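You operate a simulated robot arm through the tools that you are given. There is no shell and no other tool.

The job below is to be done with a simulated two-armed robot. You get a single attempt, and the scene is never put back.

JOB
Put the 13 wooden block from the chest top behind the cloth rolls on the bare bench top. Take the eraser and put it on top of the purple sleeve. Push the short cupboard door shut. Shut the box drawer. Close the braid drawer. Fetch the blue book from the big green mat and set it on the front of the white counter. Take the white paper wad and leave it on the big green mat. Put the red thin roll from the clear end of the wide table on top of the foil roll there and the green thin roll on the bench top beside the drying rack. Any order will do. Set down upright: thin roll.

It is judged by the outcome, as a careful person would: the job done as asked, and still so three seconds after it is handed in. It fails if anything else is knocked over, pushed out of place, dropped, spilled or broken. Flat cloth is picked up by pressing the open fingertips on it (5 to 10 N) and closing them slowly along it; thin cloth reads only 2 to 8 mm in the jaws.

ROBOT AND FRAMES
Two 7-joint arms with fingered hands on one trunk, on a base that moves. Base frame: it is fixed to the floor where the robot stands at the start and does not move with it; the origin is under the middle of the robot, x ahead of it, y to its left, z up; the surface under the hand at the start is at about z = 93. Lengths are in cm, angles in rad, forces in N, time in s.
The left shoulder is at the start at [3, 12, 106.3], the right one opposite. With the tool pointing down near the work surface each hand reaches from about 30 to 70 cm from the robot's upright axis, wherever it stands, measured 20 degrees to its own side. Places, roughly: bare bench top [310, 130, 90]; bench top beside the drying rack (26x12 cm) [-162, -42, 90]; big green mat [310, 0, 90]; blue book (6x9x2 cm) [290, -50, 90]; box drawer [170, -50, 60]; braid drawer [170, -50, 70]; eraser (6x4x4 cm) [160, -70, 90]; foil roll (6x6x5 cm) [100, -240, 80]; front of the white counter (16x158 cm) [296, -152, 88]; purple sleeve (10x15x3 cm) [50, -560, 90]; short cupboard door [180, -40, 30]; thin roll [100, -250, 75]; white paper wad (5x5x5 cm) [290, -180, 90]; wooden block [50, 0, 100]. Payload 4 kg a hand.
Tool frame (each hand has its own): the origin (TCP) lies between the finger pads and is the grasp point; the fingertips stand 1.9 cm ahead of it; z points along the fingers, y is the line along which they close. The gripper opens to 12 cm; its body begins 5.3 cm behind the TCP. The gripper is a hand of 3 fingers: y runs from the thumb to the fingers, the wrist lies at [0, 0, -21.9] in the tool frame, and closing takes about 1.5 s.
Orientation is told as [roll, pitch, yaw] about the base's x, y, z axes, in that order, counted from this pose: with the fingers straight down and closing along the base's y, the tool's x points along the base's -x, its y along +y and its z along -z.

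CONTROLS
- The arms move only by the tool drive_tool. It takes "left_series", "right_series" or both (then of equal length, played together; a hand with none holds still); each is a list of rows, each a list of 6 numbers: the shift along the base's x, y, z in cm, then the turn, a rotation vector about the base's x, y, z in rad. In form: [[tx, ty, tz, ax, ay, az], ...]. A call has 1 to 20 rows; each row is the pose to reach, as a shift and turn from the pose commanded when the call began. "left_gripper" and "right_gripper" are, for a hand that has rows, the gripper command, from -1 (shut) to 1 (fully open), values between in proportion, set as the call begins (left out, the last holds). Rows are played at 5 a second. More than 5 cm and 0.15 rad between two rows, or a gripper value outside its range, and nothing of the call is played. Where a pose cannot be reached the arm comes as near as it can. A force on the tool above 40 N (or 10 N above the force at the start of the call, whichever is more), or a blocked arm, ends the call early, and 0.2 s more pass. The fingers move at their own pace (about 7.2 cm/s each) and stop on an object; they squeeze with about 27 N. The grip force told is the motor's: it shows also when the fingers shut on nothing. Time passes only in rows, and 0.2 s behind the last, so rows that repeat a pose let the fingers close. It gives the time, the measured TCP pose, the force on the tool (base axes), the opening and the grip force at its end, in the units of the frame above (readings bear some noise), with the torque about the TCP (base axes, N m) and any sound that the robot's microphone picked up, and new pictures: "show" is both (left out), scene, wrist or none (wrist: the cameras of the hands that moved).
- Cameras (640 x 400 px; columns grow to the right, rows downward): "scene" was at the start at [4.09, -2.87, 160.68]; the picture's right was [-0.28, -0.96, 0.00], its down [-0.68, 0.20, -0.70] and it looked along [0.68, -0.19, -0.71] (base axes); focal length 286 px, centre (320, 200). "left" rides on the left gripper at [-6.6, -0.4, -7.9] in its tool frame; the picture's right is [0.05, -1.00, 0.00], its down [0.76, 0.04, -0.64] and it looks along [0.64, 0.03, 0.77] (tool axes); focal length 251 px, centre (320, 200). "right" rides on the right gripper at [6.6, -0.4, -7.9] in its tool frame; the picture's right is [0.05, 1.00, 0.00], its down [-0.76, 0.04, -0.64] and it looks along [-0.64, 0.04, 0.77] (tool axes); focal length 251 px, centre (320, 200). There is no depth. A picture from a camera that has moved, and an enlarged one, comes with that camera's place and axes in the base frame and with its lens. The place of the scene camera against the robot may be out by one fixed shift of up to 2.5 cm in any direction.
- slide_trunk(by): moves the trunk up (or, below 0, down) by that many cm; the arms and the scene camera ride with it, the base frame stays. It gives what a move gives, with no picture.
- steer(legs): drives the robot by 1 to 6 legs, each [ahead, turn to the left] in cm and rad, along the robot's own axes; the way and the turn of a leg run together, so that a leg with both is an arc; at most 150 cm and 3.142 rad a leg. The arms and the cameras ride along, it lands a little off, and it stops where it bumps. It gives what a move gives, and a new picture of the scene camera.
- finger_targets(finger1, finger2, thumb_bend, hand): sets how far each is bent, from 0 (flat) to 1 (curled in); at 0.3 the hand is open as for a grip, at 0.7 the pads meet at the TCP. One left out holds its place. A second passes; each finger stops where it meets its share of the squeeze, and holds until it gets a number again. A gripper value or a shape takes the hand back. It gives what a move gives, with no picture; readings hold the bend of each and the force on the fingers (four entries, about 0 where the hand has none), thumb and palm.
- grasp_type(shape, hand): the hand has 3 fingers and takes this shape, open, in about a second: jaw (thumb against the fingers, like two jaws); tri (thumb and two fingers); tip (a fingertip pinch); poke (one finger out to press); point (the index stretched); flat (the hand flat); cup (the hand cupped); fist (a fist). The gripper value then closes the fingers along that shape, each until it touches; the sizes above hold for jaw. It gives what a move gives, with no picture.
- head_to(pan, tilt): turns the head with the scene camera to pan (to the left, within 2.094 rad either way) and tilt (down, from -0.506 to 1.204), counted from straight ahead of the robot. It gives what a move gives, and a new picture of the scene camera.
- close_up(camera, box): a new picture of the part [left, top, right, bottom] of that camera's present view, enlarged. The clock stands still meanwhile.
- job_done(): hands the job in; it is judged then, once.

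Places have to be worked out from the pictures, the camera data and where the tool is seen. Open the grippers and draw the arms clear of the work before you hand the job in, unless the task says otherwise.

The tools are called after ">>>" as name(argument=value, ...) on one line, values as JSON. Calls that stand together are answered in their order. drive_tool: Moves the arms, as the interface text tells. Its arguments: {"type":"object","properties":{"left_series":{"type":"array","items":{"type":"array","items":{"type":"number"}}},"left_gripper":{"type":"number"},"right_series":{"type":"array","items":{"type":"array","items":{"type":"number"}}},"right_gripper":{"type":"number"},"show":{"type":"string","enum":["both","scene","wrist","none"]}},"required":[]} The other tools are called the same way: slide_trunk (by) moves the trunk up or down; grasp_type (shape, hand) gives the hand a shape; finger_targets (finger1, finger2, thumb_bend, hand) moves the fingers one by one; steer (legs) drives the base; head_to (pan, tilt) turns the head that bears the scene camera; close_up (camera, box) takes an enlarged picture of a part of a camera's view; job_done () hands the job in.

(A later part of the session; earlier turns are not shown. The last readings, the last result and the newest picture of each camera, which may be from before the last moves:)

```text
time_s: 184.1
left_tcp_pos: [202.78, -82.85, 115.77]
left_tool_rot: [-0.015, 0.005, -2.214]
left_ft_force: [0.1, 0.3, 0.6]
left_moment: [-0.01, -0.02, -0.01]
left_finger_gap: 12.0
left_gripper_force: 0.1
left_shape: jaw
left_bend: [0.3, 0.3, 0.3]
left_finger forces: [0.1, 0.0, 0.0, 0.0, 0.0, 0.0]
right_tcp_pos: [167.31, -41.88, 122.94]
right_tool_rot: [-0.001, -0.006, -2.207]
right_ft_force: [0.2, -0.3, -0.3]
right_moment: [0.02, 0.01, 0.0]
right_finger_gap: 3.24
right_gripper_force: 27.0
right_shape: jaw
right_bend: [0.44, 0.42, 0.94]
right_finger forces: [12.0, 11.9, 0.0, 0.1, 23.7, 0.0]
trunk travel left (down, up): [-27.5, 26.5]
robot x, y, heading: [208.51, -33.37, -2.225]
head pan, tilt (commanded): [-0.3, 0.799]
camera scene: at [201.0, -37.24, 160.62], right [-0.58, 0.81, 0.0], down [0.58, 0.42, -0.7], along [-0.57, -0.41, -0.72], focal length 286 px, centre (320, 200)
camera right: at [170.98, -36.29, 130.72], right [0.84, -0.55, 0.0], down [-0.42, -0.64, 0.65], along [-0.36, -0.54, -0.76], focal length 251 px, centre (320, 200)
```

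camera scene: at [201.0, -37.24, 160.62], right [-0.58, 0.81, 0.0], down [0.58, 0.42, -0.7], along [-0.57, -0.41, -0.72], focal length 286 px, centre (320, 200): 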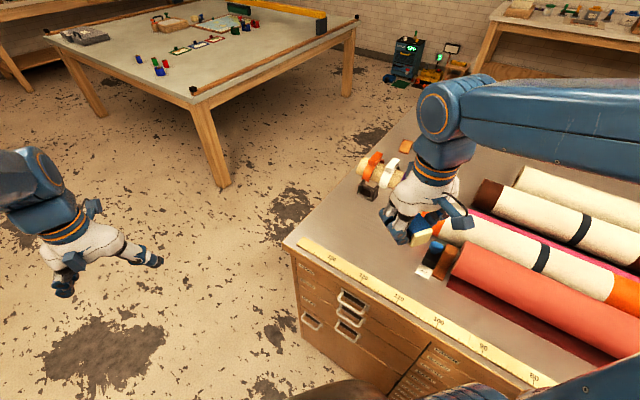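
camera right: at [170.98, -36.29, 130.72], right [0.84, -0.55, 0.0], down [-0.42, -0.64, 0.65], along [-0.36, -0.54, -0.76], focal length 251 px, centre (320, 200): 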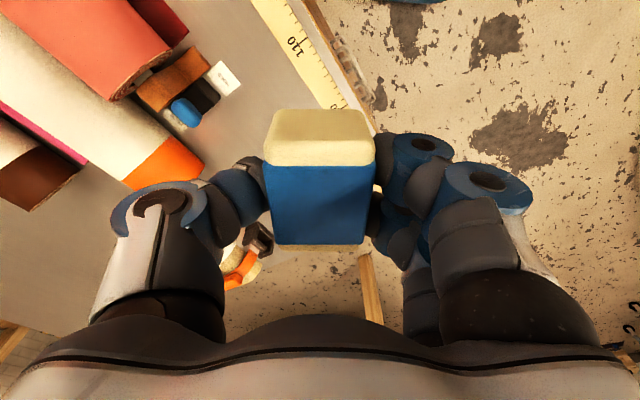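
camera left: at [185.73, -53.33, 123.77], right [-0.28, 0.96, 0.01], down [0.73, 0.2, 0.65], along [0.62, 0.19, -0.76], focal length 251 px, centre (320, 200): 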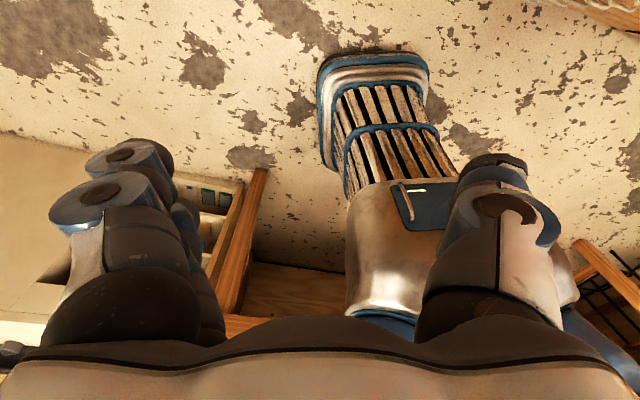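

Eraser secure. I back off, and swing left to head for a spot in front of the blue book.

>>> steer(legs=[[-15, 0]])

>>> steer(legs=[[0, 0.62]])

>>> steer(legs=[[0, 0.6]])

```text
time_s: 185.4
left_tcp_pos: [211.98, -70.91, 115.92]
left_tool_rot: [-0.015, 0.005, -2.214]
left_ft_force: [0.4, 0.0, 0.7]
left_moment: [-0.05, -0.02, -0.05]
left_finger_gap: 12.0
left_gripper_force: 0.2
left_shape: jaw
left_bend: [0.3, 0.3, 0.3]
left_finger forces: [0.0, 0.0, 0.1, 0.1, 0.1, 0.1]
right_tcp_pos: [176.46, -29.64, 122.97]
right_tool_rot: [-0.001, -0.005, -2.206]
right_ft_force: [-0.1, 0.3, -0.6]
right_moment: [0.01, 0.06, 0.01]
right_finger_gap: 3.26
right_gripper_force: 27.4
right_shape: jaw
right_bend: [0.44, 0.42, 0.94]
right_finger forces: [11.9, 11.9, 0.1, 0.1, 23.8, 0.1]
trunk travel left (down, up): [-27.5, 26.5]
robot x, y, heading: [216.84, -21.43, -2.216]
head pan, tilt (commanded): [-0.3, 0.799]
camera scene: at [210.2, -25.16, 160.62], right [-0.58, 0.81, 0.0], down [0.58, 0.42, -0.7], along [-0.57, -0.41, -0.72], focal length 286 px, centre (320, 200)
```

scene: 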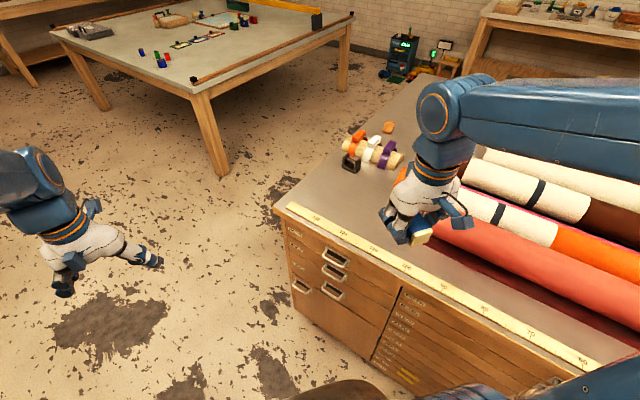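

```text
time_s: 187.5
left_tcp_pos: [241.52, -65.15, 115.76]
left_tool_rot: [-0.016, 0.008, -1.597]
left_ft_force: [0.3, 0.0, -0.9]
left_moment: [-0.02, 0.0, 0.04]
left_finger_gap: 12.0
left_gripper_force: 0.0
left_shape: jaw
left_bend: [0.3, 0.3, 0.3]
left_finger forces: [0.0, 0.0, 0.0, 0.0, 0.0, 0.0]
right_tcp_pos: [188.78, -52.15, 122.93]
right_tool_rot: [-0.002, -0.005, -1.591]
right_ft_force: [0.0, 0.2, -0.9]
right_moment: [-0.02, -0.01, -0.01]
right_finger_gap: 3.29
right_gripper_force: 26.8
right_shape: jaw
right_bend: [0.44, 0.43, 0.94]
right_finger forces: [11.9, 11.8, 0.0, 0.0, 23.7, 0.0]
trunk travel left (down, up): [-27.5, 26.5]
robot x, y, heading: [213.04, -21.45, -1.607]
head pan, tilt (commanded): [-0.3, 0.799]
camera scene: at [209.1, -27.95, 160.61], right [-0.94, 0.33, 0.0], down [0.24, 0.68, -0.7], along [-0.23, -0.66, -0.72], focal length 286 px, centre (320, 200)
```

scene: 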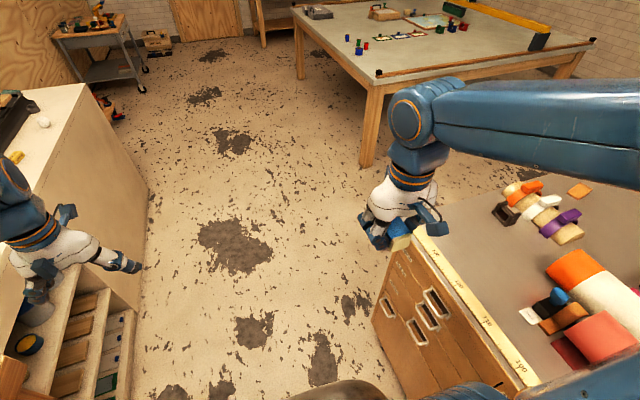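

```text
time_s: 189.6
left_tcp_pos: [261.53, -41.53, 115.73]
left_tool_rot: [-0.014, 0.01, -0.995]
left_ft_force: [-0.3, 0.6, 0.1]
left_moment: [0.03, 0.04, -0.04]
left_finger_gap: 11.98
left_gripper_force: 0.0
left_shape: jaw
left_bend: [0.3, 0.3, 0.3]
left_finger forces: [0.0, 0.0, 0.1, 0.0, 0.0, 0.1]
right_tcp_pos: [210.68, -60.7, 122.85]
right_tool_rot: [-0.003, -0.004, -0.987]
right_ft_force: [-0.3, 0.5, -0.6]
right_moment: [0.01, 0.01, 0.01]
right_finger_gap: 3.21
right_gripper_force: 27.3
right_shape: jaw
right_bend: [0.44, 0.43, 0.94]
right_finger forces: [12.8, 12.5, 0.1, 0.1, 25.2, 0.0]
trunk travel left (down, up): [-27.5, 26.5]
robot x, y, heading: [210.56, -23.08, -0.996]
head pan, tilt (commanded): [-0.3, 0.799]
camera scene: at [210.41, -30.15, 160.61], right [-0.96, -0.27, 0.0], down [-0.2, 0.69, -0.7], along [0.19, -0.67, -0.72], focal length 286 px, centre (320, 200)
```

scene: 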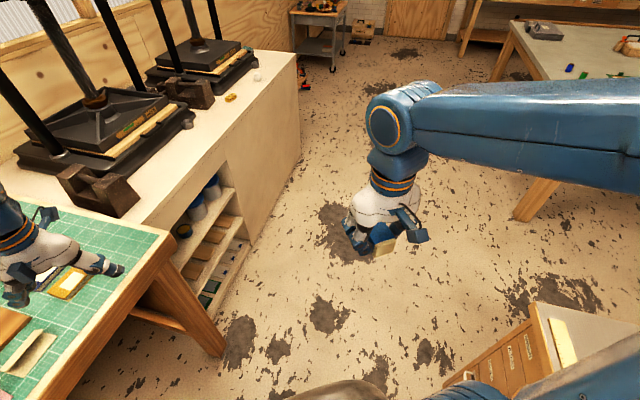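

I re-center the arms on the body, then drive ahead toward the mat corner and turn to face +x.

>>> drive_tool(left_series=[[-4, -2.6, 0, 0, 0, 0], [-8, -5.2, 0, 0, 0, 0], [-10, -6.5, 0, 0, 0, 0]], right_series=[[-4, -2.6, 0, 0, 0, 0], [-8, -5.2, 0, 0, 0, 0], [-10, -6.5, 0, 0, 0, 0]], show="none")

>>> steer(legs=[[46, 0]])

>>> steer(legs=[[0, 0.7]])

>>> head_to(pan=0.1, tilt=0.8)

```text
time_s: 190.4
left_tcp_pos: [251.13, -47.72, 115.73]
left_tool_rot: [-0.016, 0.005, -0.995]
left_ft_force: [0.7, -0.6, -0.7]
left_moment: [0.03, 0.0, 0.0]
left_finger_gap: 12.0
left_gripper_force: 0.1
left_shape: jaw
left_bend: [0.3, 0.3, 0.3]
left_finger forces: [0.0, 0.1, 0.1, 0.1, 0.1, 0.1]
right_tcp_pos: [200.46, -67.21, 122.8]
right_tool_rot: [-0.002, -0.003, -0.987]
right_ft_force: [-0.4, 0.3, -0.8]
right_moment: [0.01, 0.03, 0.0]
right_finger_gap: 3.2
right_gripper_force: 27.1
right_shape: jaw
right_bend: [0.44, 0.43, 0.94]
right_finger forces: [12.9, 12.8, 0.1, 0.0, 25.5, 0.0]
trunk travel left (down, up): [-27.5, 26.5]
robot x, y, heading: [211.01, -23.26, -0.998]
head pan, tilt (commanded): [-0.3, 0.799]
```

```text
time_s: 193.2
left_tcp_pos: [276.88, -86.67, 115.81]
left_tool_rot: [-0.014, 0.006, -0.987]
left_ft_force: [0.0, 0.4, 0.5]
left_moment: [-0.02, 0.01, -0.04]
left_finger_gap: 12.02
left_gripper_force: 0.1
left_shape: jaw
left_bend: [0.3, 0.3, 0.3]
left_finger forces: [0.0, 0.0, 0.0, 0.0, 0.0, 0.0]
right_tcp_pos: [226.41, -106.3, 122.84]
right_tool_rot: [-0.001, -0.003, -0.98]
right_ft_force: [-0.4, -0.3, -0.2]
right_moment: [0.02, 0.02, -0.01]
right_finger_gap: 3.23
right_gripper_force: 27.0
right_shape: jaw
right_bend: [0.44, 0.43, 0.94]
right_finger forces: [12.9, 12.7, 0.0, 0.0, 25.5, 0.1]
trunk travel left (down, up): [-27.5, 26.5]
robot x, y, heading: [236.52, -62.2, -0.986]
head pan, tilt (commanded): [-0.3, 0.799]
camera scene: at [235.61, -69.27, 160.61], right [-0.96, -0.28, 0.0], down [-0.2, 0.69, -0.7], along [0.19, -0.67, -0.72], focal length 286 px, centre (320, 200)
```

scene: 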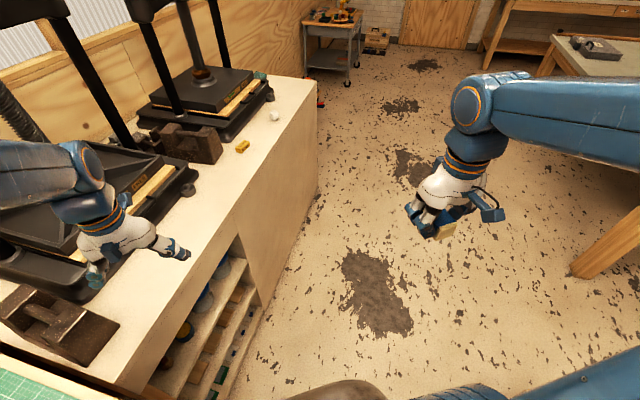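

```text
time_s: 195.7
left_tcp_pos: [283.39, -54.58, 115.71]
left_tool_rot: [-0.017, 0.006, -0.289]
left_ft_force: [0.5, 0.5, -0.3]
left_moment: [-0.04, 0.04, 0.02]
left_finger_gap: 12.01
left_gripper_force: 0.3
left_shape: jaw
left_bend: [0.3, 0.3, 0.3]
left_finger forces: [0.0, 0.1, 0.0, 0.0, 0.0, 0.0]
right_tcp_pos: [257.3, -102.27, 122.73]
right_tool_rot: [-0.003, -0.004, -0.281]
right_ft_force: [1.1, 0.5, -0.2]
right_moment: [-0.04, -0.04, -0.02]
right_finger_gap: 3.22
right_gripper_force: 27.0
right_shape: jaw
right_bend: [0.44, 0.43, 0.94]
right_finger forces: [12.9, 12.6, 0.0, 0.0, 25.6, 0.0]
trunk travel left (down, up): [-27.5, 26.5]
robot x, y, heading: [235.29, -66.45, -0.285]
head pan, tilt (commanded): [-0.3, 0.799]
stopped in leg 1: the robot was blocked; the commanded pose is now the measured one
camera scene: at [238.49, -70.86, 160.62], right [-0.55, -0.83, 0.0], down [-0.6, 0.4, -0.7], along [0.58, -0.39, -0.72], focal length 286 px, centre (320, 200)
```

scene: 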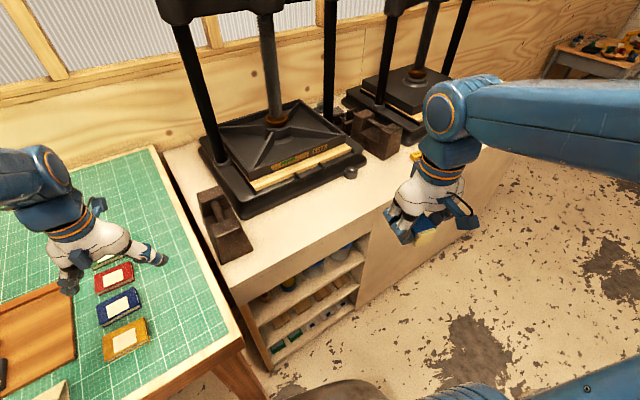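

```text
time_s: 196.6
left_tcp_pos: [283.35, -54.75, 115.66]
left_tool_rot: [-0.015, 0.008, -0.287]
left_ft_force: [-0.8, 1.0, 0.0]
left_moment: [0.02, -0.01, 0.02]
left_finger_gap: 12.01
left_gripper_force: 0.1
left_shape: jaw
left_bend: [0.3, 0.3, 0.3]
left_finger forces: [0.0, 0.0, 0.0, 0.0, 0.0, 0.0]
right_tcp_pos: [257.25, -102.52, 122.78]
right_tool_rot: [-0.002, -0.004, -0.281]
right_ft_force: [0.0, -0.4, -1.0]
right_moment: [0.01, 0.02, 0.0]
right_finger_gap: 3.21
right_gripper_force: 27.7
right_shape: jaw
right_bend: [0.44, 0.43, 0.94]
right_finger forces: [13.0, 12.7, 0.0, 0.0, 25.5, 0.1]
trunk travel left (down, up): [-27.5, 26.5]
robot x, y, heading: [235.48, -66.61, -0.287]
head pan, tilt (commanded): [0.099, 0.799]
camera scene: at [239.64, -68.13, 160.61], right [-0.19, -0.98, 0.0], down [-0.7, 0.13, -0.7], along [0.68, -0.13, -0.72], focal length 286 px, centre (320, 200)
```

scene: 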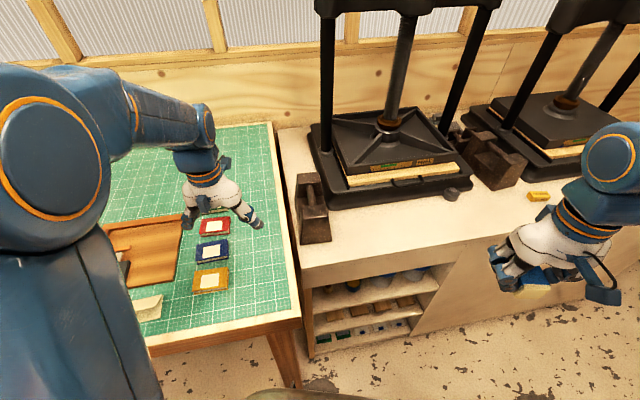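

The books are seen in a column: green, red, blue, yellow from far to near. I zoom in on them.

>>> close_up(camera="scene", box=[120, 200, 300, 312])

>>> close_up(camera="left", box=[0, 0, 640, 400])

```text
3.56 times, centred on (210, 256) of scene
camera zoom: at [239.64, -68.13, 160.61], right [-0.19, -0.98, 0.0], down [-0.7, 0.13, -0.7], along [0.68, -0.13, -0.72], focal length 1017 px, centre (711, 1)
```

zoom: 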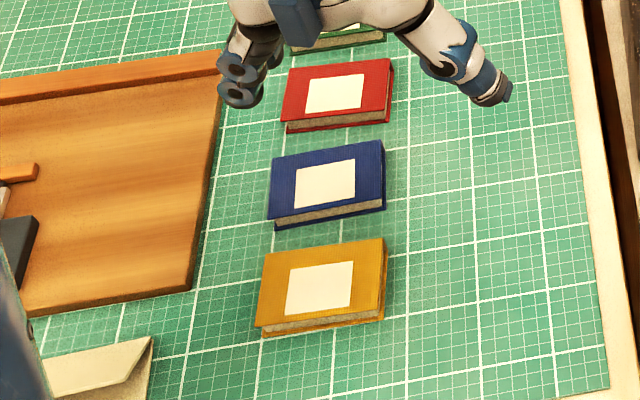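

```text
1.00 times, centred on (320, 200) of left (not enlarged: the box is as wide or as high as the picture)
camera zoom: at [289.67, -57.01, 123.66], right [-0.34, -0.94, 0.01], down [-0.71, 0.26, 0.65], along [-0.61, 0.21, -0.76], focal length 251 px, centre (320, 200)
```

zoom: 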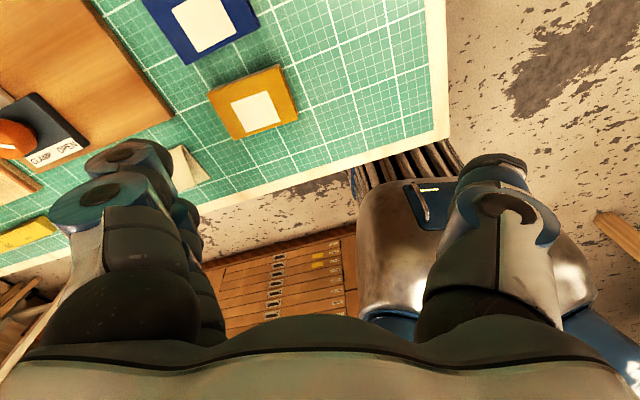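

Blue book centre is about (291.2, -46.5), long side along y. I bring the left hand above it with yaw 0, to grip it lengthwise.

>>> drive_tool(left_series=[[2, 2, 0, 0.005, 0, 0.1], [4, 4, -1, 0.01, 0, 0.2], [6, 6, -3, 0.015, 0, 0.287], [7.8, 7.9, -6, 0.015, 0, 0.287], [7.8, 7.9, -10, 0.015, 0, 0.287], [7.8, 7.9, -10, 0.015, 0, 0.287]])

```text
time_s: 198.0
left_tcp_pos: [290.91, -46.72, 105.7]
left_tool_rot: [0.001, 0.009, -0.001]
left_ft_force: [-0.3, -0.6, 1.0]
left_moment: [-0.02, -0.01, -0.06]
left_finger_gap: 11.99
left_gripper_force: 0.0
left_shape: jaw
left_bend: [0.3, 0.3, 0.3]
left_finger forces: [0.1, 0.0, 0.1, 0.0, 0.0, 0.0]
right_tcp_pos: [257.19, -102.49, 122.83]
right_tool_rot: [-0.002, -0.005, -0.282]
right_ft_force: [0.1, -0.1, -0.8]
right_moment: [0.03, 0.01, -0.01]
right_finger_gap: 3.21
right_gripper_force: 26.9
right_shape: jaw
right_bend: [0.44, 0.43, 0.94]
right_finger forces: [12.9, 12.7, 0.1, 0.0, 25.6, 0.0]
trunk travel left (down, up): [-27.5, 26.5]
robot x, y, heading: [235.4, -66.53, -0.287]
head pan, tilt (commanded): [0.099, 0.799]
camera scene: at [239.61, -68.08, 160.62], right [-0.19, -0.98, 0.0], down [-0.7, 0.13, -0.7], along [0.69, -0.13, -0.72], focal length 286 px, centre (320, 200)
camera left: at [297.71, -47.21, 113.67], right [-0.06, -1.0, 0.0], down [-0.76, 0.04, 0.65], along [-0.65, 0.04, -0.76], focal length 251 px, centre (320, 200)
```

scene: 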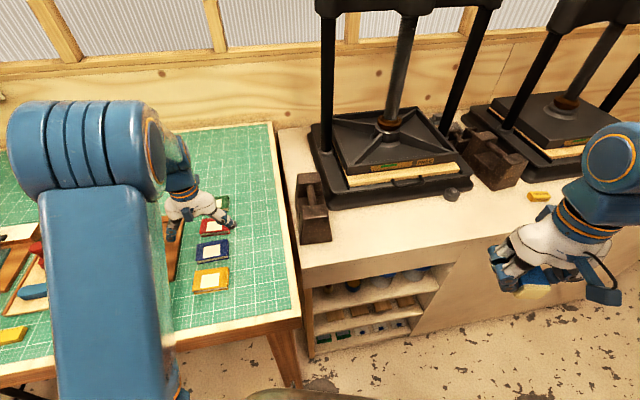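
left: 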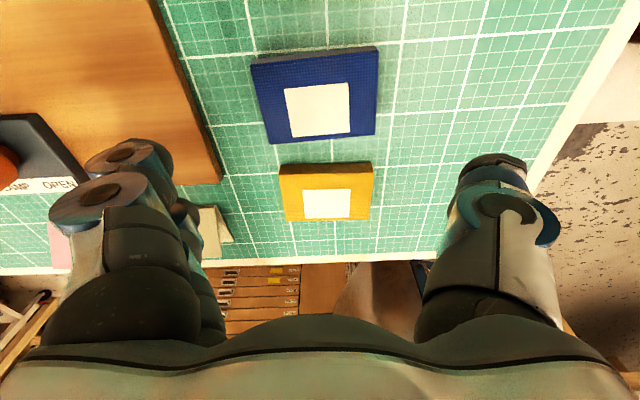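

The book is at (291.3, -46.6), turned about 0.06 rad. I align and lower the left hand to z≈95.4.

>>> drive_tool(left_series=[[0.3, -0.3, -3, 0, 0, 0.06], [0.3, -0.3, -6, 0, 0, 0.06], [0.3, -0.3, -8, 0, 0, 0.06], [0.3, -0.3, -9.5, 0, 0, 0.06], [0.3, -0.3, -10.2, 0, 0, 0.06], [0.3, -0.3, -10.2, 0, 0, 0.06]], show="wrist")

```text
time_s: 199.4
left_tcp_pos: [291.47, -47.06, 95.55]
left_tool_rot: [0.0, 0.009, 0.061]
left_ft_force: [0.8, 0.7, 4.7]
left_moment: [0.15, 0.0, 0.0]
left_finger_gap: 11.98
left_gripper_force: 0.0
left_shape: jaw
left_bend: [0.3, 0.3, 0.3]
left_finger forces: [2.4, 1.9, 0.0, 0.0, 2.0, 0.0]
right_tcp_pos: [257.24, -102.32, 122.84]
right_tool_rot: [-0.001, -0.005, -0.283]
right_ft_force: [0.4, 0.2, -0.3]
right_moment: [-0.03, 0.0, 0.0]
right_finger_gap: 3.21
right_gripper_force: 26.9
right_shape: jaw
right_bend: [0.44, 0.43, 0.94]
right_finger forces: [12.8, 12.6, 0.1, 0.0, 25.4, 0.0]
trunk travel left (down, up): [-27.5, 26.5]
robot x, y, heading: [235.46, -66.72, -0.286]
head pan, tilt (commanded): [0.099, 0.799]
camera left: at [298.19, -47.11, 103.43], right [0.0, -1.0, 0.0], down [-0.76, 0.0, 0.65], along [-0.65, 0.0, -0.76], focal length 251 px, centre (320, 200)
```

left: 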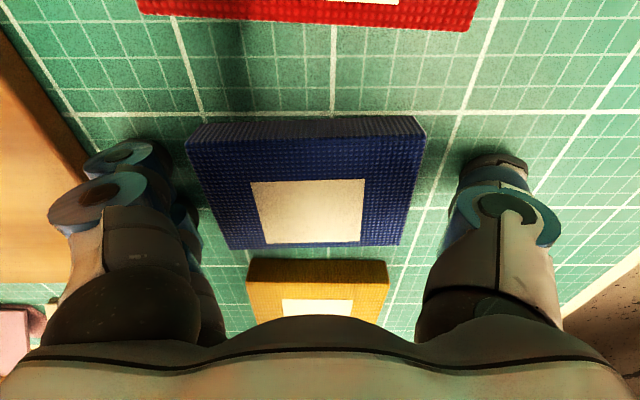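

Fingertips just touch the mat (5 N) on either side of the book. I close the left hand here.

>>> drive_tool(left_series=[[0, 0, 0.15, 0, 0, 0], [0, 0, 0.15, 0, 0, 0], [0, 0, 0.15, 0, 0, 0], [0, 0, 0.15, 0, 0, 0], [0, 0, 0.15, 0, 0, 0], [0, 0, 0.15, 0, 0, 0], [0, 0, 0.15, 0, 0, 0], [0, 0, 0.15, 0, 0, 0], [0, 0, 0.15, 0, 0, 0]], left_gripper=-1, show="wrist")

```text
time_s: 201.4
left_tcp_pos: [291.38, -46.99, 95.88]
left_tool_rot: [-0.001, 0.006, 0.059]
left_ft_force: [4.0, 3.2, 29.7]
left_moment: [0.57, -0.14, 0.21]
left_finger_gap: 7.77
left_gripper_force: 26.8
left_shape: jaw
left_bend: [0.27, 0.28, 0.9]
left_finger forces: [20.6, 19.8, 0.1, 0.1, 31.1, 0.1]
right_tcp_pos: [257.13, -102.41, 122.89]
right_tool_rot: [-0.001, -0.006, -0.285]
right_ft_force: [0.0, 0.4, -0.9]
right_moment: [0.01, -0.01, -0.01]
right_finger_gap: 3.22
right_gripper_force: 27.0
right_shape: jaw
right_bend: [0.44, 0.43, 0.94]
right_finger forces: [13.0, 12.6, 0.0, 0.1, 25.5, 0.0]
trunk travel left (down, up): [-27.5, 26.5]
robot x, y, heading: [235.63, -66.8, -0.286]
head pan, tilt (commanded): [0.099, 0.799]
camera left: at [298.09, -47.16, 103.75], right [0.0, -1.0, 0.0], down [-0.76, 0.0, 0.65], along [-0.65, 0.0, -0.76], focal length 251 px, centre (320, 200)
```

left: 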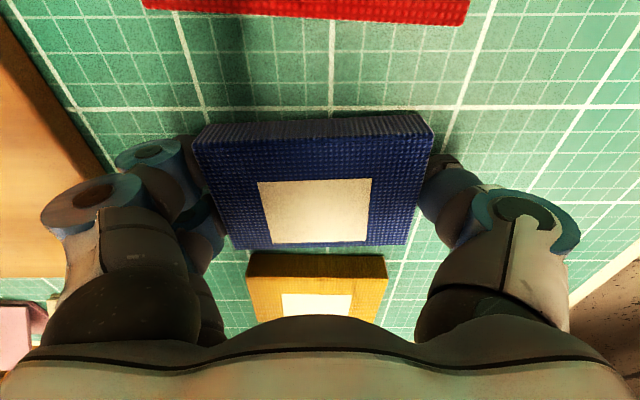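

The book is gripped (gap 7.8 cm). I lift it gently.

>>> drive_tool(left_series=[[0, 0, 0.7, 0, 0, 0], [0, 0, 1.5, 0, 0, 0], [0, 0, 3, 0, 0, 0], [0, 0, 6, 0, 0, 0], [0, 0, 10, 0, 0, 0], [0, 0, 14, 0, 0, 0], [0, 0, 18, 0, 0, 0], [0, 0, 22, 0, 0, 0]])

```text
time_s: 203.2
left_tcp_pos: [291.86, -47.07, 117.8]
left_tool_rot: [0.0, 0.011, 0.058]
left_ft_force: [0.5, -0.2, -0.3]
left_moment: [-0.03, 0.03, -0.01]
left_finger_gap: 7.71
left_gripper_force: 27.0
left_shape: jaw
left_bend: [0.28, 0.28, 0.9]
left_finger forces: [12.8, 12.4, 0.0, 0.0, 25.3, 0.0]
right_tcp_pos: [257.31, -102.43, 122.75]
right_tool_rot: [-0.002, -0.004, -0.283]
right_ft_force: [-0.4, -1.2, -0.9]
right_moment: [-0.02, -0.01, 0.01]
right_finger_gap: 3.21
right_gripper_force: 26.6
right_shape: jaw
right_bend: [0.44, 0.43, 0.94]
right_finger forces: [12.9, 12.6, 0.0, 0.0, 25.5, 0.1]
trunk travel left (down, up): [-27.5, 26.5]
robot x, y, heading: [235.5, -66.23, -0.287]
head pan, tilt (commanded): [0.099, 0.799]
camera scene: at [239.59, -68.1, 160.61], right [-0.19, -0.98, 0.0], down [-0.7, 0.13, -0.7], along [0.69, -0.13, -0.72], focal length 286 px, centre (320, 200)
camera left: at [298.5, -47.18, 125.71], right [0.01, -1.0, 0.0], down [-0.76, 0.0, 0.65], along [-0.65, 0.0, -0.76], focal length 251 px, centre (320, 200)
```

scene: 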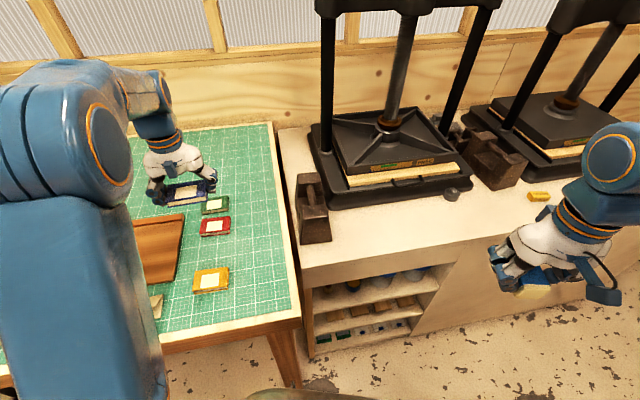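
left: 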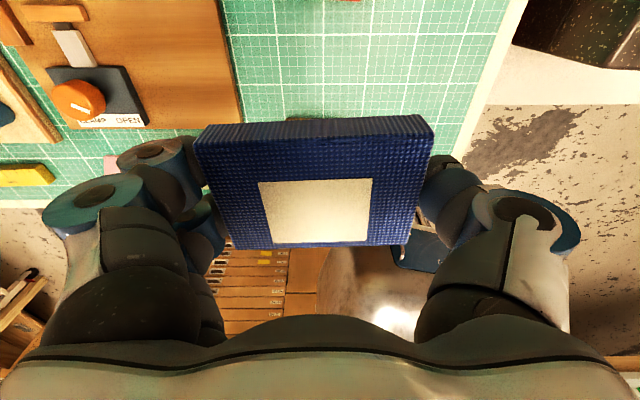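

Book lifted. I pull it in, back off, and turn right to drive down along the counter.

>>> drive_tool(left_series=[[-4, -1.6, 0, 0, 0, 0], [-8, -3.2, 0, 0, 0, 0], [-12, -5, 0, 0, 0, 0], [-12, -5, 0, 0, 0, 0]], show="none")

>>> steer(legs=[[-14, 0]])

>>> steer(legs=[[0, -0.64]])

>>> steer(legs=[[0, -0.64]])

```text
time_s: 204.2
left_tcp_pos: [279.37, -52.13, 117.53]
left_tool_rot: [0.003, 0.011, 0.058]
left_ft_force: [0.2, 0.2, -0.1]
left_moment: [-0.01, -0.01, -0.02]
left_finger_gap: 7.73
left_gripper_force: 26.9
left_shape: jaw
left_bend: [0.28, 0.28, 0.9]
left_finger forces: [12.8, 12.5, 0.1, 0.1, 25.4, 0.0]
right_tcp_pos: [257.36, -102.47, 122.79]
right_tool_rot: [-0.003, -0.003, -0.282]
right_ft_force: [-0.9, -0.4, -0.9]
right_moment: [-0.02, 0.0, -0.04]
right_finger_gap: 3.22
right_gripper_force: 27.5
right_shape: jaw
right_bend: [0.44, 0.43, 0.94]
right_finger forces: [12.9, 12.6, 0.0, 0.1, 25.5, 0.1]
trunk travel left (down, up): [-27.5, 26.5]
robot x, y, heading: [235.55, -66.75, -0.285]
head pan, tilt (commanded): [0.099, 0.799]
```

```text
time_s: 205.5
left_tcp_pos: [265.88, -48.26, 117.74]
left_tool_rot: [-0.002, 0.009, 0.056]
left_ft_force: [-0.7, 0.5, -0.3]
left_moment: [0.0, 0.01, 0.03]
left_finger_gap: 7.76
left_gripper_force: 27.0
left_shape: jaw
left_bend: [0.28, 0.28, 0.9]
left_finger forces: [12.7, 12.5, 0.1, 0.0, 25.3, 0.1]
right_tcp_pos: [243.67, -98.43, 122.83]
right_tool_rot: [-0.001, -0.005, -0.282]
right_ft_force: [-0.8, 0.1, -1.2]
right_moment: [-0.02, -0.02, 0.01]
right_finger_gap: 3.23
right_gripper_force: 26.9
right_shape: jaw
right_bend: [0.44, 0.43, 0.94]
right_finger forces: [12.9, 12.6, 0.0, 0.0, 25.6, 0.0]
trunk travel left (down, up): [-27.5, 26.5]
robot x, y, heading: [222.11, -62.52, -0.285]
head pan, tilt (commanded): [0.099, 0.799]
camera scene: at [226.02, -64.09, 160.62], right [-0.19, -0.98, 0.0], down [-0.7, 0.13, -0.7], along [0.69, -0.13, -0.72], focal length 286 px, centre (320, 200)
```

scene: 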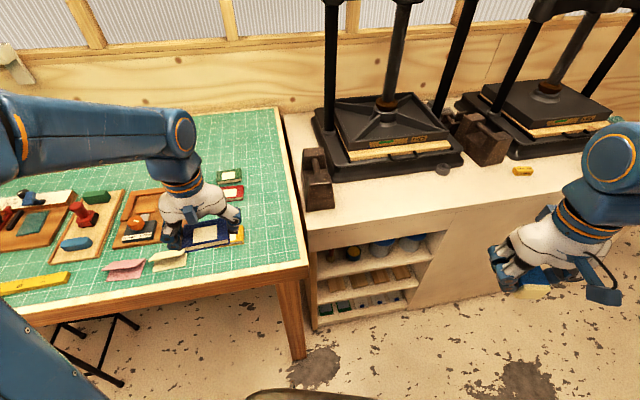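

```text
time_s: 207.7
left_tcp_pos: [265.8, -77.92, 117.51]
left_tool_rot: [0.002, 0.009, -0.589]
left_ft_force: [1.4, 0.4, -0.5]
left_moment: [-0.03, -0.02, -0.02]
left_finger_gap: 7.73
left_gripper_force: 27.2
left_shape: jaw
left_bend: [0.28, 0.28, 0.9]
left_finger forces: [12.8, 12.5, 0.0, 0.0, 25.3, 0.0]
right_tcp_pos: [217.8, -104.64, 122.74]
right_tool_rot: [-0.003, -0.002, -0.93]
right_ft_force: [0.1, 0.4, -0.6]
right_moment: [0.04, 0.0, -0.03]
right_finger_gap: 3.18
right_gripper_force: 27.5
right_shape: jaw
right_bend: [0.44, 0.43, 0.94]
right_finger forces: [12.7, 12.2, 0.0, 0.0, 25.1, 0.1]
trunk travel left (down, up): [-27.5, 26.5]
robot x, y, heading: [224.79, -60.22, -0.929]
head pan, tilt (commanded): [0.099, 0.799]
camera scene: at [227.37, -65.8, 160.6], right [-0.74, -0.67, 0.0], down [-0.48, 0.53, -0.7], along [0.47, -0.51, -0.72], focal length 286 px, centre (320, 200)
```

scene: 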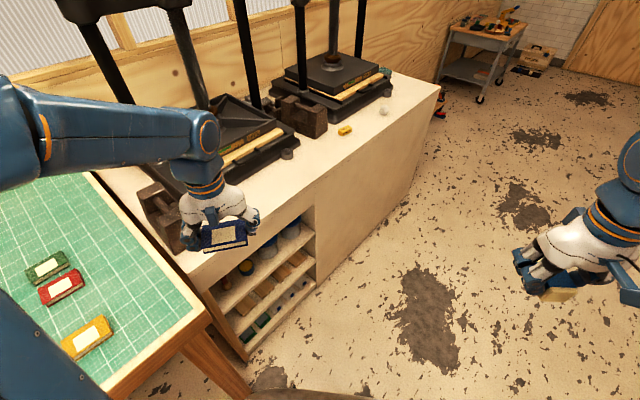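

```text
time_s: 209.8
left_tcp_pos: [247.58, -98.84, 117.39]
left_tool_rot: [0.003, 0.009, -1.223]
left_ft_force: [1.3, 0.7, -0.6]
left_moment: [0.01, 0.01, 0.01]
left_finger_gap: 7.76
left_gripper_force: 27.6
left_shape: jaw
left_bend: [0.28, 0.29, 0.17]
left_finger forces: [12.6, 12.6, 0.0, 0.0, 25.2, 0.0]
right_tcp_pos: [193.13, -92.06, 122.8]
right_tool_rot: [-0.003, -0.002, -1.563]
right_ft_force: [-0.8, 0.3, -0.8]
right_moment: [0.03, 0.02, 0.02]
right_finger_gap: 3.19
right_gripper_force: 27.1
right_shape: jaw
right_bend: [0.44, 0.43, 0.94]
right_finger forces: [12.7, 12.4, 0.0, 0.1, 25.1, 0.0]
trunk travel left (down, up): [-27.5, 26.5]
robot x, y, heading: [228.06, -60.65, -1.561]
head pan, tilt (commanded): [0.099, 0.799]
camera scene: at [226.95, -67.45, 160.61], right [-0.99, -0.11, 0.0], down [-0.08, 0.71, -0.7], along [0.08, -0.69, -0.72], focal length 286 px, centre (320, 200)
```

scene: 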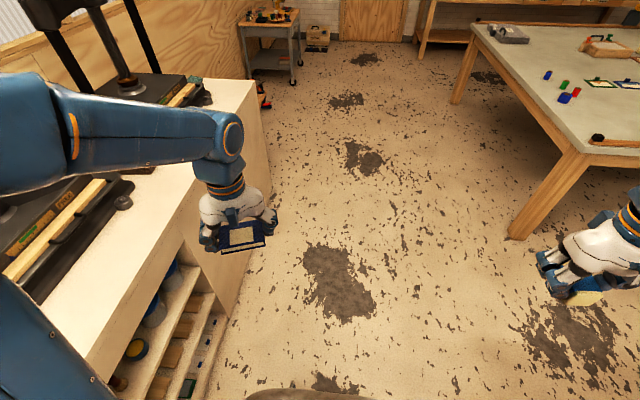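

Facing -y at (228, -61), clear way ahead. I drive 125 cm, then turn left to face the counter's right part.

>>> steer(legs=[[125, 0]])

>>> steer(legs=[[0, 0.7]])

>>> steer(legs=[[0, 0.7]])

```text
time_s: 216.1
left_tcp_pos: [250.5, -223.97, 117.54]
left_tool_rot: [0.0, 0.008, -1.213]
left_ft_force: [0.5, 0.4, -1.6]
left_moment: [0.04, 0.0, 0.01]
left_finger_gap: 7.76
left_gripper_force: 27.0
left_shape: jaw
left_bend: [0.29, 0.29, 0.17]
left_finger forces: [12.8, 12.5, 0.0, 0.0, 25.3, 0.0]
right_tcp_pos: [195.83, -217.68, 122.73]
right_tool_rot: [-0.002, -0.004, -1.555]
right_ft_force: [-0.5, 0.4, -1.4]
right_moment: [0.02, 0.0, 0.0]
right_finger_gap: 3.19
right_gripper_force: 26.8
right_shape: jaw
right_bend: [0.44, 0.43, 0.94]
right_finger forces: [12.9, 12.7, 0.0, 0.1, 25.6, 0.0]
trunk travel left (down, up): [-27.5, 26.5]
robot x, y, heading: [230.03, -185.97, -1.544]
head pan, tilt (commanded): [0.099, 0.799]
camera scene: at [229.47, -192.68, 160.61], right [-0.99, -0.12, 0.0], down [-0.09, 0.71, -0.7], along [0.09, -0.69, -0.72], focal length 286 px, centre (320, 200)
```

scene: 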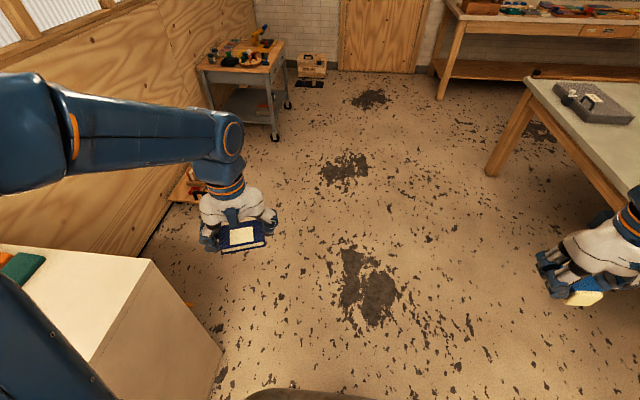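

```text
time_s: 218.4
left_tcp_pos: [270.18, -201.94, 117.54]
left_tool_rot: [0.001, 0.011, -0.512]
left_ft_force: [-0.1, -0.4, -2.0]
left_moment: [0.02, 0.02, 0.03]
left_finger_gap: 7.74
left_gripper_force: 27.3
left_shape: jaw
left_bend: [0.29, 0.29, 0.17]
left_finger forces: [12.8, 12.4, 0.0, 0.0, 25.4, 0.1]
right_tcp_pos: [224.38, -232.3, 122.81]
right_tool_rot: [-0.001, -0.003, -0.851]
right_ft_force: [-0.3, -0.1, -0.5]
right_moment: [0.0, -0.01, 0.04]
right_finger_gap: 3.2
right_gripper_force: 26.7
right_shape: jaw
right_bend: [0.44, 0.43, 0.94]
right_finger forces: [12.5, 12.3, 0.1, 0.0, 24.9, 0.1]
trunk travel left (down, up): [-27.5, 26.5]
robot x, y, heading: [227.29, -188.63, -0.841]
head pan, tilt (commanded): [0.099, 0.799]
camera scene: at [230.45, -193.03, 160.61], right [-0.68, -0.74, 0.0], down [-0.53, 0.49, -0.7], along [0.51, -0.47, -0.72], focal length 286 px, centre (320, 200)
```

scene: 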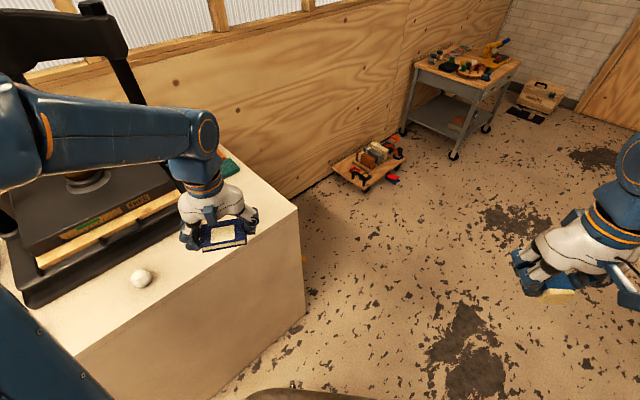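

```text
time_s: 220.7
left_tcp_pos: [268.96, -171.21, 117.61]
left_tool_rot: [0.003, 0.008, 0.194]
left_ft_force: [0.7, -0.4, -0.2]
left_moment: [0.04, -0.05, -0.01]
left_finger_gap: 7.75
left_gripper_force: 26.8
left_shape: jaw
left_bend: [0.29, 0.29, 0.17]
left_finger forces: [12.1, 12.4, 0.0, 0.0, 24.6, 0.1]
right_tcp_pos: [253.85, -223.99, 122.84]
right_tool_rot: [0.001, -0.004, -0.146]
right_ft_force: [-0.5, -0.8, -1.9]
right_moment: [0.04, -0.01, 0.01]
right_finger_gap: 3.22
right_gripper_force: 27.3
right_shape: jaw
right_bend: [0.44, 0.43, 0.94]
right_finger forces: [12.5, 12.1, 0.0, 0.0, 24.8, 0.1]
trunk travel left (down, up): [-27.5, 26.5]
robot x, y, heading: [227.32, -192.04, -0.136]
head pan, tilt (commanded): [0.099, 0.799]
camera scene: at [231.58, -192.95, 160.62], right [-0.04, -1.0, 0.0], down [-0.72, 0.03, -0.7], along [0.7, -0.03, -0.72], focal length 286 px, centre (320, 200)
```

scene: 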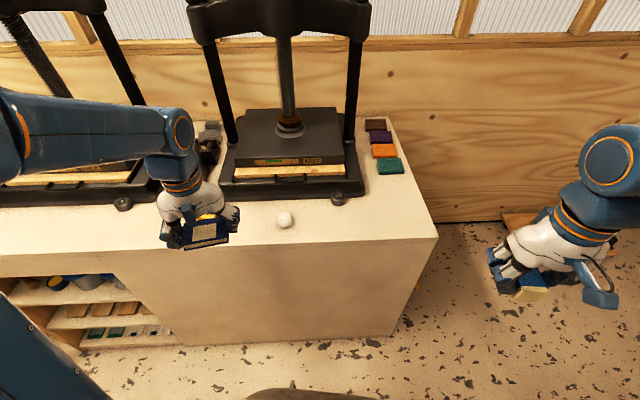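

At (227, -192) facing the counter: wad near (292, -183), free strip right of the press. I move ahead 9 cm.

>>> steer(legs=[[9, 0]])

>>> close_up(camera="scene", box=[220, 120, 460, 270])

```text
time_s: 221.8
left_tcp_pos: [278.45, -172.26, 117.56]
left_tool_rot: [0.001, 0.011, 0.194]
left_ft_force: [0.3, 0.2, -1.1]
left_moment: [0.01, 0.01, 0.0]
left_finger_gap: 7.75
left_gripper_force: 26.9
left_shape: jaw
left_bend: [0.29, 0.29, 0.16]
left_finger forces: [12.4, 12.3, 0.1, 0.0, 24.6, 0.0]
right_tcp_pos: [263.24, -225.08, 122.61]
right_tool_rot: [-0.003, -0.003, -0.146]
right_ft_force: [0.7, 0.3, -0.4]
right_moment: [0.01, 0.01, -0.02]
right_finger_gap: 3.2
right_gripper_force: 27.3
right_shape: jaw
right_bend: [0.44, 0.43, 0.94]
right_finger forces: [12.8, 12.5, 0.0, 0.0, 25.2, 0.0]
trunk travel left (down, up): [-27.5, 26.5]
robot x, y, heading: [236.55, -193.19, -0.134]
head pan, tilt (commanded): [0.099, 0.799]
camera scene: at [241.12, -193.9, 160.6], right [-0.04, -1.0, 0.0], down [-0.72, 0.03, -0.7], along [0.7, -0.03, -0.72], focal length 286 px, centre (320, 200)
```

scene: 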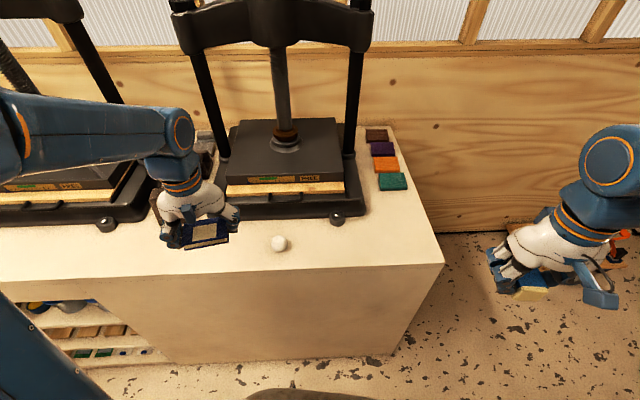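

```text
2.67 times, centred on (340, 195) of scene
camera zoom: at [241.12, -193.9, 160.6], right [-0.04, -1.0, 0.0], down [-0.72, 0.03, -0.7], along [0.7, -0.03, -0.72], focal length 763 px, centre (267, 213)
```

zoom: 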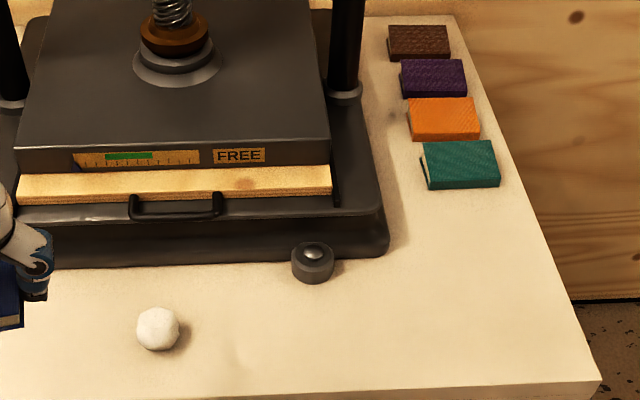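

I bring the left hand with the book over the free strip near (295, -214), moving the right hand out of the way a bit.

>>> drive_tool(left_series=[[2, -4, 0, 0, 0, -0.03], [4, -8, 0, 0, 0, -0.06], [6, -12, 0, 0, 0, -0.09], [8, -16, 0, 0, 0, -0.12], [10, -20, 0, 0, 0, -0.15], [12, -24, 0, 0, 0, -0.18], [13, -28.5, 0, 0, 0, -0.19], [14, -33, 0, 0, 0, -0.19], [15, -37.5, 0, 0, 0, -0.19], [16.5, -41.7, 0, 0, 0, -0.19], [16.5, -41.7, -4, 0, 0, -0.19], [16.5, -41.7, -8, 0, 0, -0.19], [16.5, -41.7, -12, 0, 0, -0.19], [16.5, -41.7, -16, 0, 0, -0.19], [16.5, -41.7, -19, 0, 0, -0.19], [16.5, -41.7, -19, 0, 0, -0.19]], right_series=[[-1, -2, 0, 0, 0, 0], [-2, -4, 0, 0, 0, 0], [-3, -6, 0, 0, 0, 0], [-4, -8, 0, 0, 0, 0], [-5, -10, 0, 0, 0, 0], [-5, -10, 0, 0, 0, 0], [-5, -10, 0, 0, 0, 0], [-5, -10, 0, 0, 0, 0], [-5, -10, 0, 0, 0, 0], [-5, -10, 0, 0, 0, 0], [-5, -10, 0, 0, 0, 0], [-5, -10, 0, 0, 0, 0], [-5, -10, 0, 0, 0, 0], [-5, -10, 0, 0, 0, 0], [-5, -10, 0, 0, 0, 0], [-5, -10, 0, 0, 0, 0]])

```text
time_s: 225.2
left_tcp_pos: [294.07, -213.8, 98.43]
left_tool_rot: [-0.001, 0.008, 0.005]
left_ft_force: [-0.5, 0.3, -0.6]
left_moment: [-0.01, 0.01, 0.0]
left_finger_gap: 7.72
left_gripper_force: 27.0
left_shape: jaw
left_bend: [0.29, 0.29, 0.16]
left_finger forces: [12.2, 12.0, 0.0, 0.1, 24.2, 0.0]
left hand out of reach, approached as far as the arm can: row 10, 11, 12, 13, 14, 15, 16
right_tcp_pos: [258.22, -235.0, 122.83]
right_tool_rot: [-0.002, -0.003, -0.147]
right_ft_force: [-0.5, 1.2, -0.2]
right_moment: [-0.01, 0.03, -0.01]
right_finger_gap: 3.21
right_gripper_force: 26.7
right_shape: jaw
right_bend: [0.44, 0.43, 0.94]
right_finger forces: [12.8, 12.4, 0.0, 0.0, 25.3, 0.1]
trunk travel left (down, up): [-27.5, 26.5]
robot x, y, heading: [236.64, -193.57, -0.136]
head pan, tilt (commanded): [0.099, 0.799]
camera scene: at [240.86, -194.02, 160.61], right [-0.04, -1.0, 0.0], down [-0.72, 0.03, -0.7], along [0.7, -0.03, -0.72], focal length 286 px, centre (320, 200)
camera right: at [251.49, -234.5, 130.65], right [0.09, 1.0, 0.0], down [0.76, -0.07, 0.65], along [0.64, -0.06, -0.76], focal length 251 px, centre (320, 200)
camera left: at [300.77, -214.2, 106.32], right [-0.05, -1.0, 0.0], down [-0.76, 0.04, 0.65], along [-0.65, 0.03, -0.76], focal length 251 px, centre (320, 200)
```

scene: 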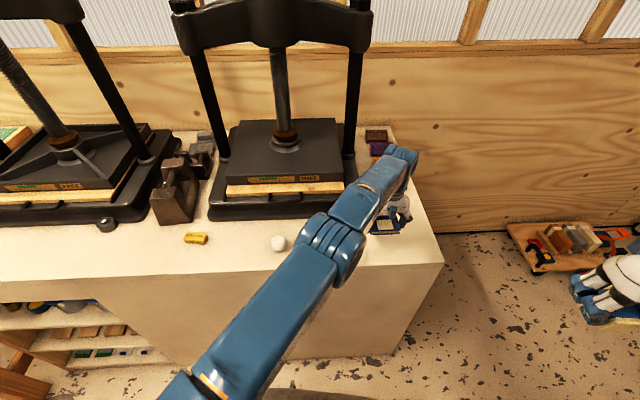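
right: 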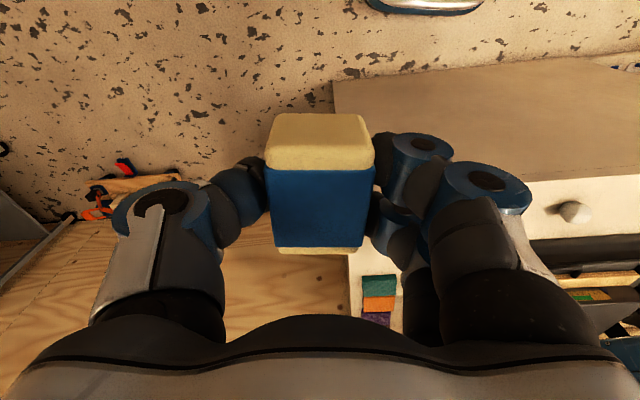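
left: 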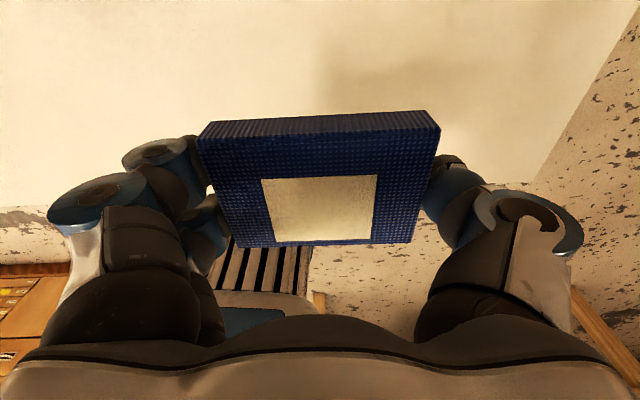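

The book is above the strip (counter front edge at x≈288). I lower slowly until contact.

>>> drive_tool(left_series=[[0, 0, -1.5, 0, 0, 0], [0, 0, -3, 0, 0, 0], [0, 0, -4, 0, 0, 0], [0, 0, -4.5, 0, 0, 0], [0, 0, -5, 0, 0, 0], [0, 0, -5, 0, 0, 0]], show="wrist")

```text
time_s: 226.6
left_tcp_pos: [293.91, -213.71, 93.65]
left_tool_rot: [0.0, 0.008, 0.004]
left_ft_force: [0.2, 0.4, -1.3]
left_moment: [0.01, -0.02, 0.01]
left_finger_gap: 7.75
left_gripper_force: 26.9
left_shape: jaw
left_bend: [0.29, 0.29, 0.16]
left_finger forces: [12.2, 12.0, 0.0, 0.1, 24.2, 0.0]
right_tcp_pos: [258.12, -234.99, 122.89]
right_tool_rot: [-0.003, -0.003, -0.149]
right_ft_force: [0.6, -0.5, -1.5]
right_moment: [0.02, -0.02, -0.01]
right_finger_gap: 3.19
right_gripper_force: 26.5
right_shape: jaw
right_bend: [0.44, 0.43, 0.94]
right_finger forces: [12.8, 12.4, 0.0, 0.1, 25.3, 0.1]
trunk travel left (down, up): [-27.5, 26.5]
robot x, y, heading: [236.93, -193.79, -0.133]
head pan, tilt (commanded): [0.099, 0.799]
camera left: at [300.64, -214.17, 101.48], right [-0.05, -1.0, 0.0], down [-0.76, 0.04, 0.65], along [-0.65, 0.03, -0.76], focal length 251 px, centre (320, 200)
```

left: 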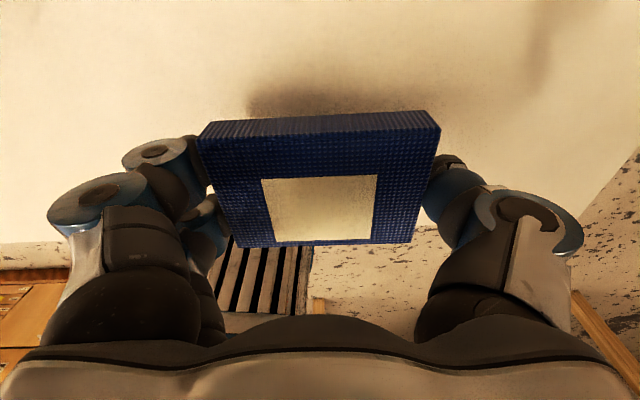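

Not yet touching at z 93.65. I continue down in finer steps.

>>> drive_tool(left_series=[[0, 0, -0.5, 0, 0, 0], [0, 0, -1, 0, 0, 0], [0, 0, -1.4, 0, 0, 0], [0, 0, -1.8, 0, 0, 0], [0, 0, -1.8, 0, 0, 0]], show="wrist")

```text
time_s: 227.8
left_tcp_pos: [293.86, -213.57, 91.84]
left_tool_rot: [-0.002, 0.007, 0.004]
left_ft_force: [0.0, 0.0, -1.0]
left_moment: [0.02, 0.0, 0.01]
left_finger_gap: 7.77
left_gripper_force: 27.2
left_shape: jaw
left_bend: [0.29, 0.29, 0.16]
left_finger forces: [12.3, 11.9, 0.0, 0.0, 24.0, 0.0]
right_tcp_pos: [258.14, -235.09, 122.84]
right_tool_rot: [-0.003, -0.003, -0.146]
right_ft_force: [-0.1, -0.3, -0.2]
right_moment: [0.0, -0.01, 0.03]
right_finger_gap: 3.18
right_gripper_force: 27.1
right_shape: jaw
right_bend: [0.44, 0.43, 0.94]
right_finger forces: [12.8, 12.3, 0.0, 0.0, 25.3, 0.1]
trunk travel left (down, up): [-27.5, 26.5]
robot x, y, heading: [236.24, -193.22, -0.139]
head pan, tilt (commanded): [0.099, 0.799]
camera left: at [300.51, -214.04, 99.7], right [-0.05, -1.0, 0.0], down [-0.76, 0.04, 0.65], along [-0.65, 0.03, -0.76], focal length 251 px, centre (320, 200)
```

left: 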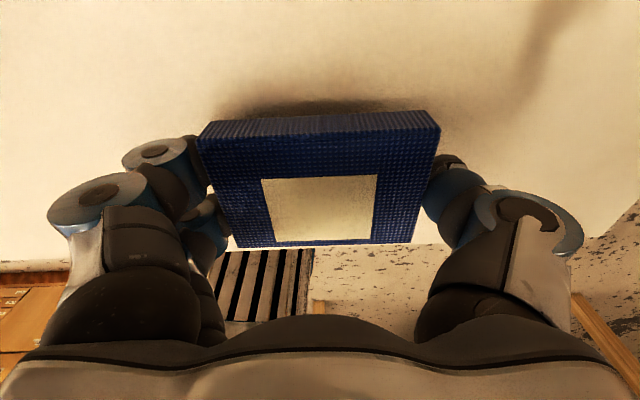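

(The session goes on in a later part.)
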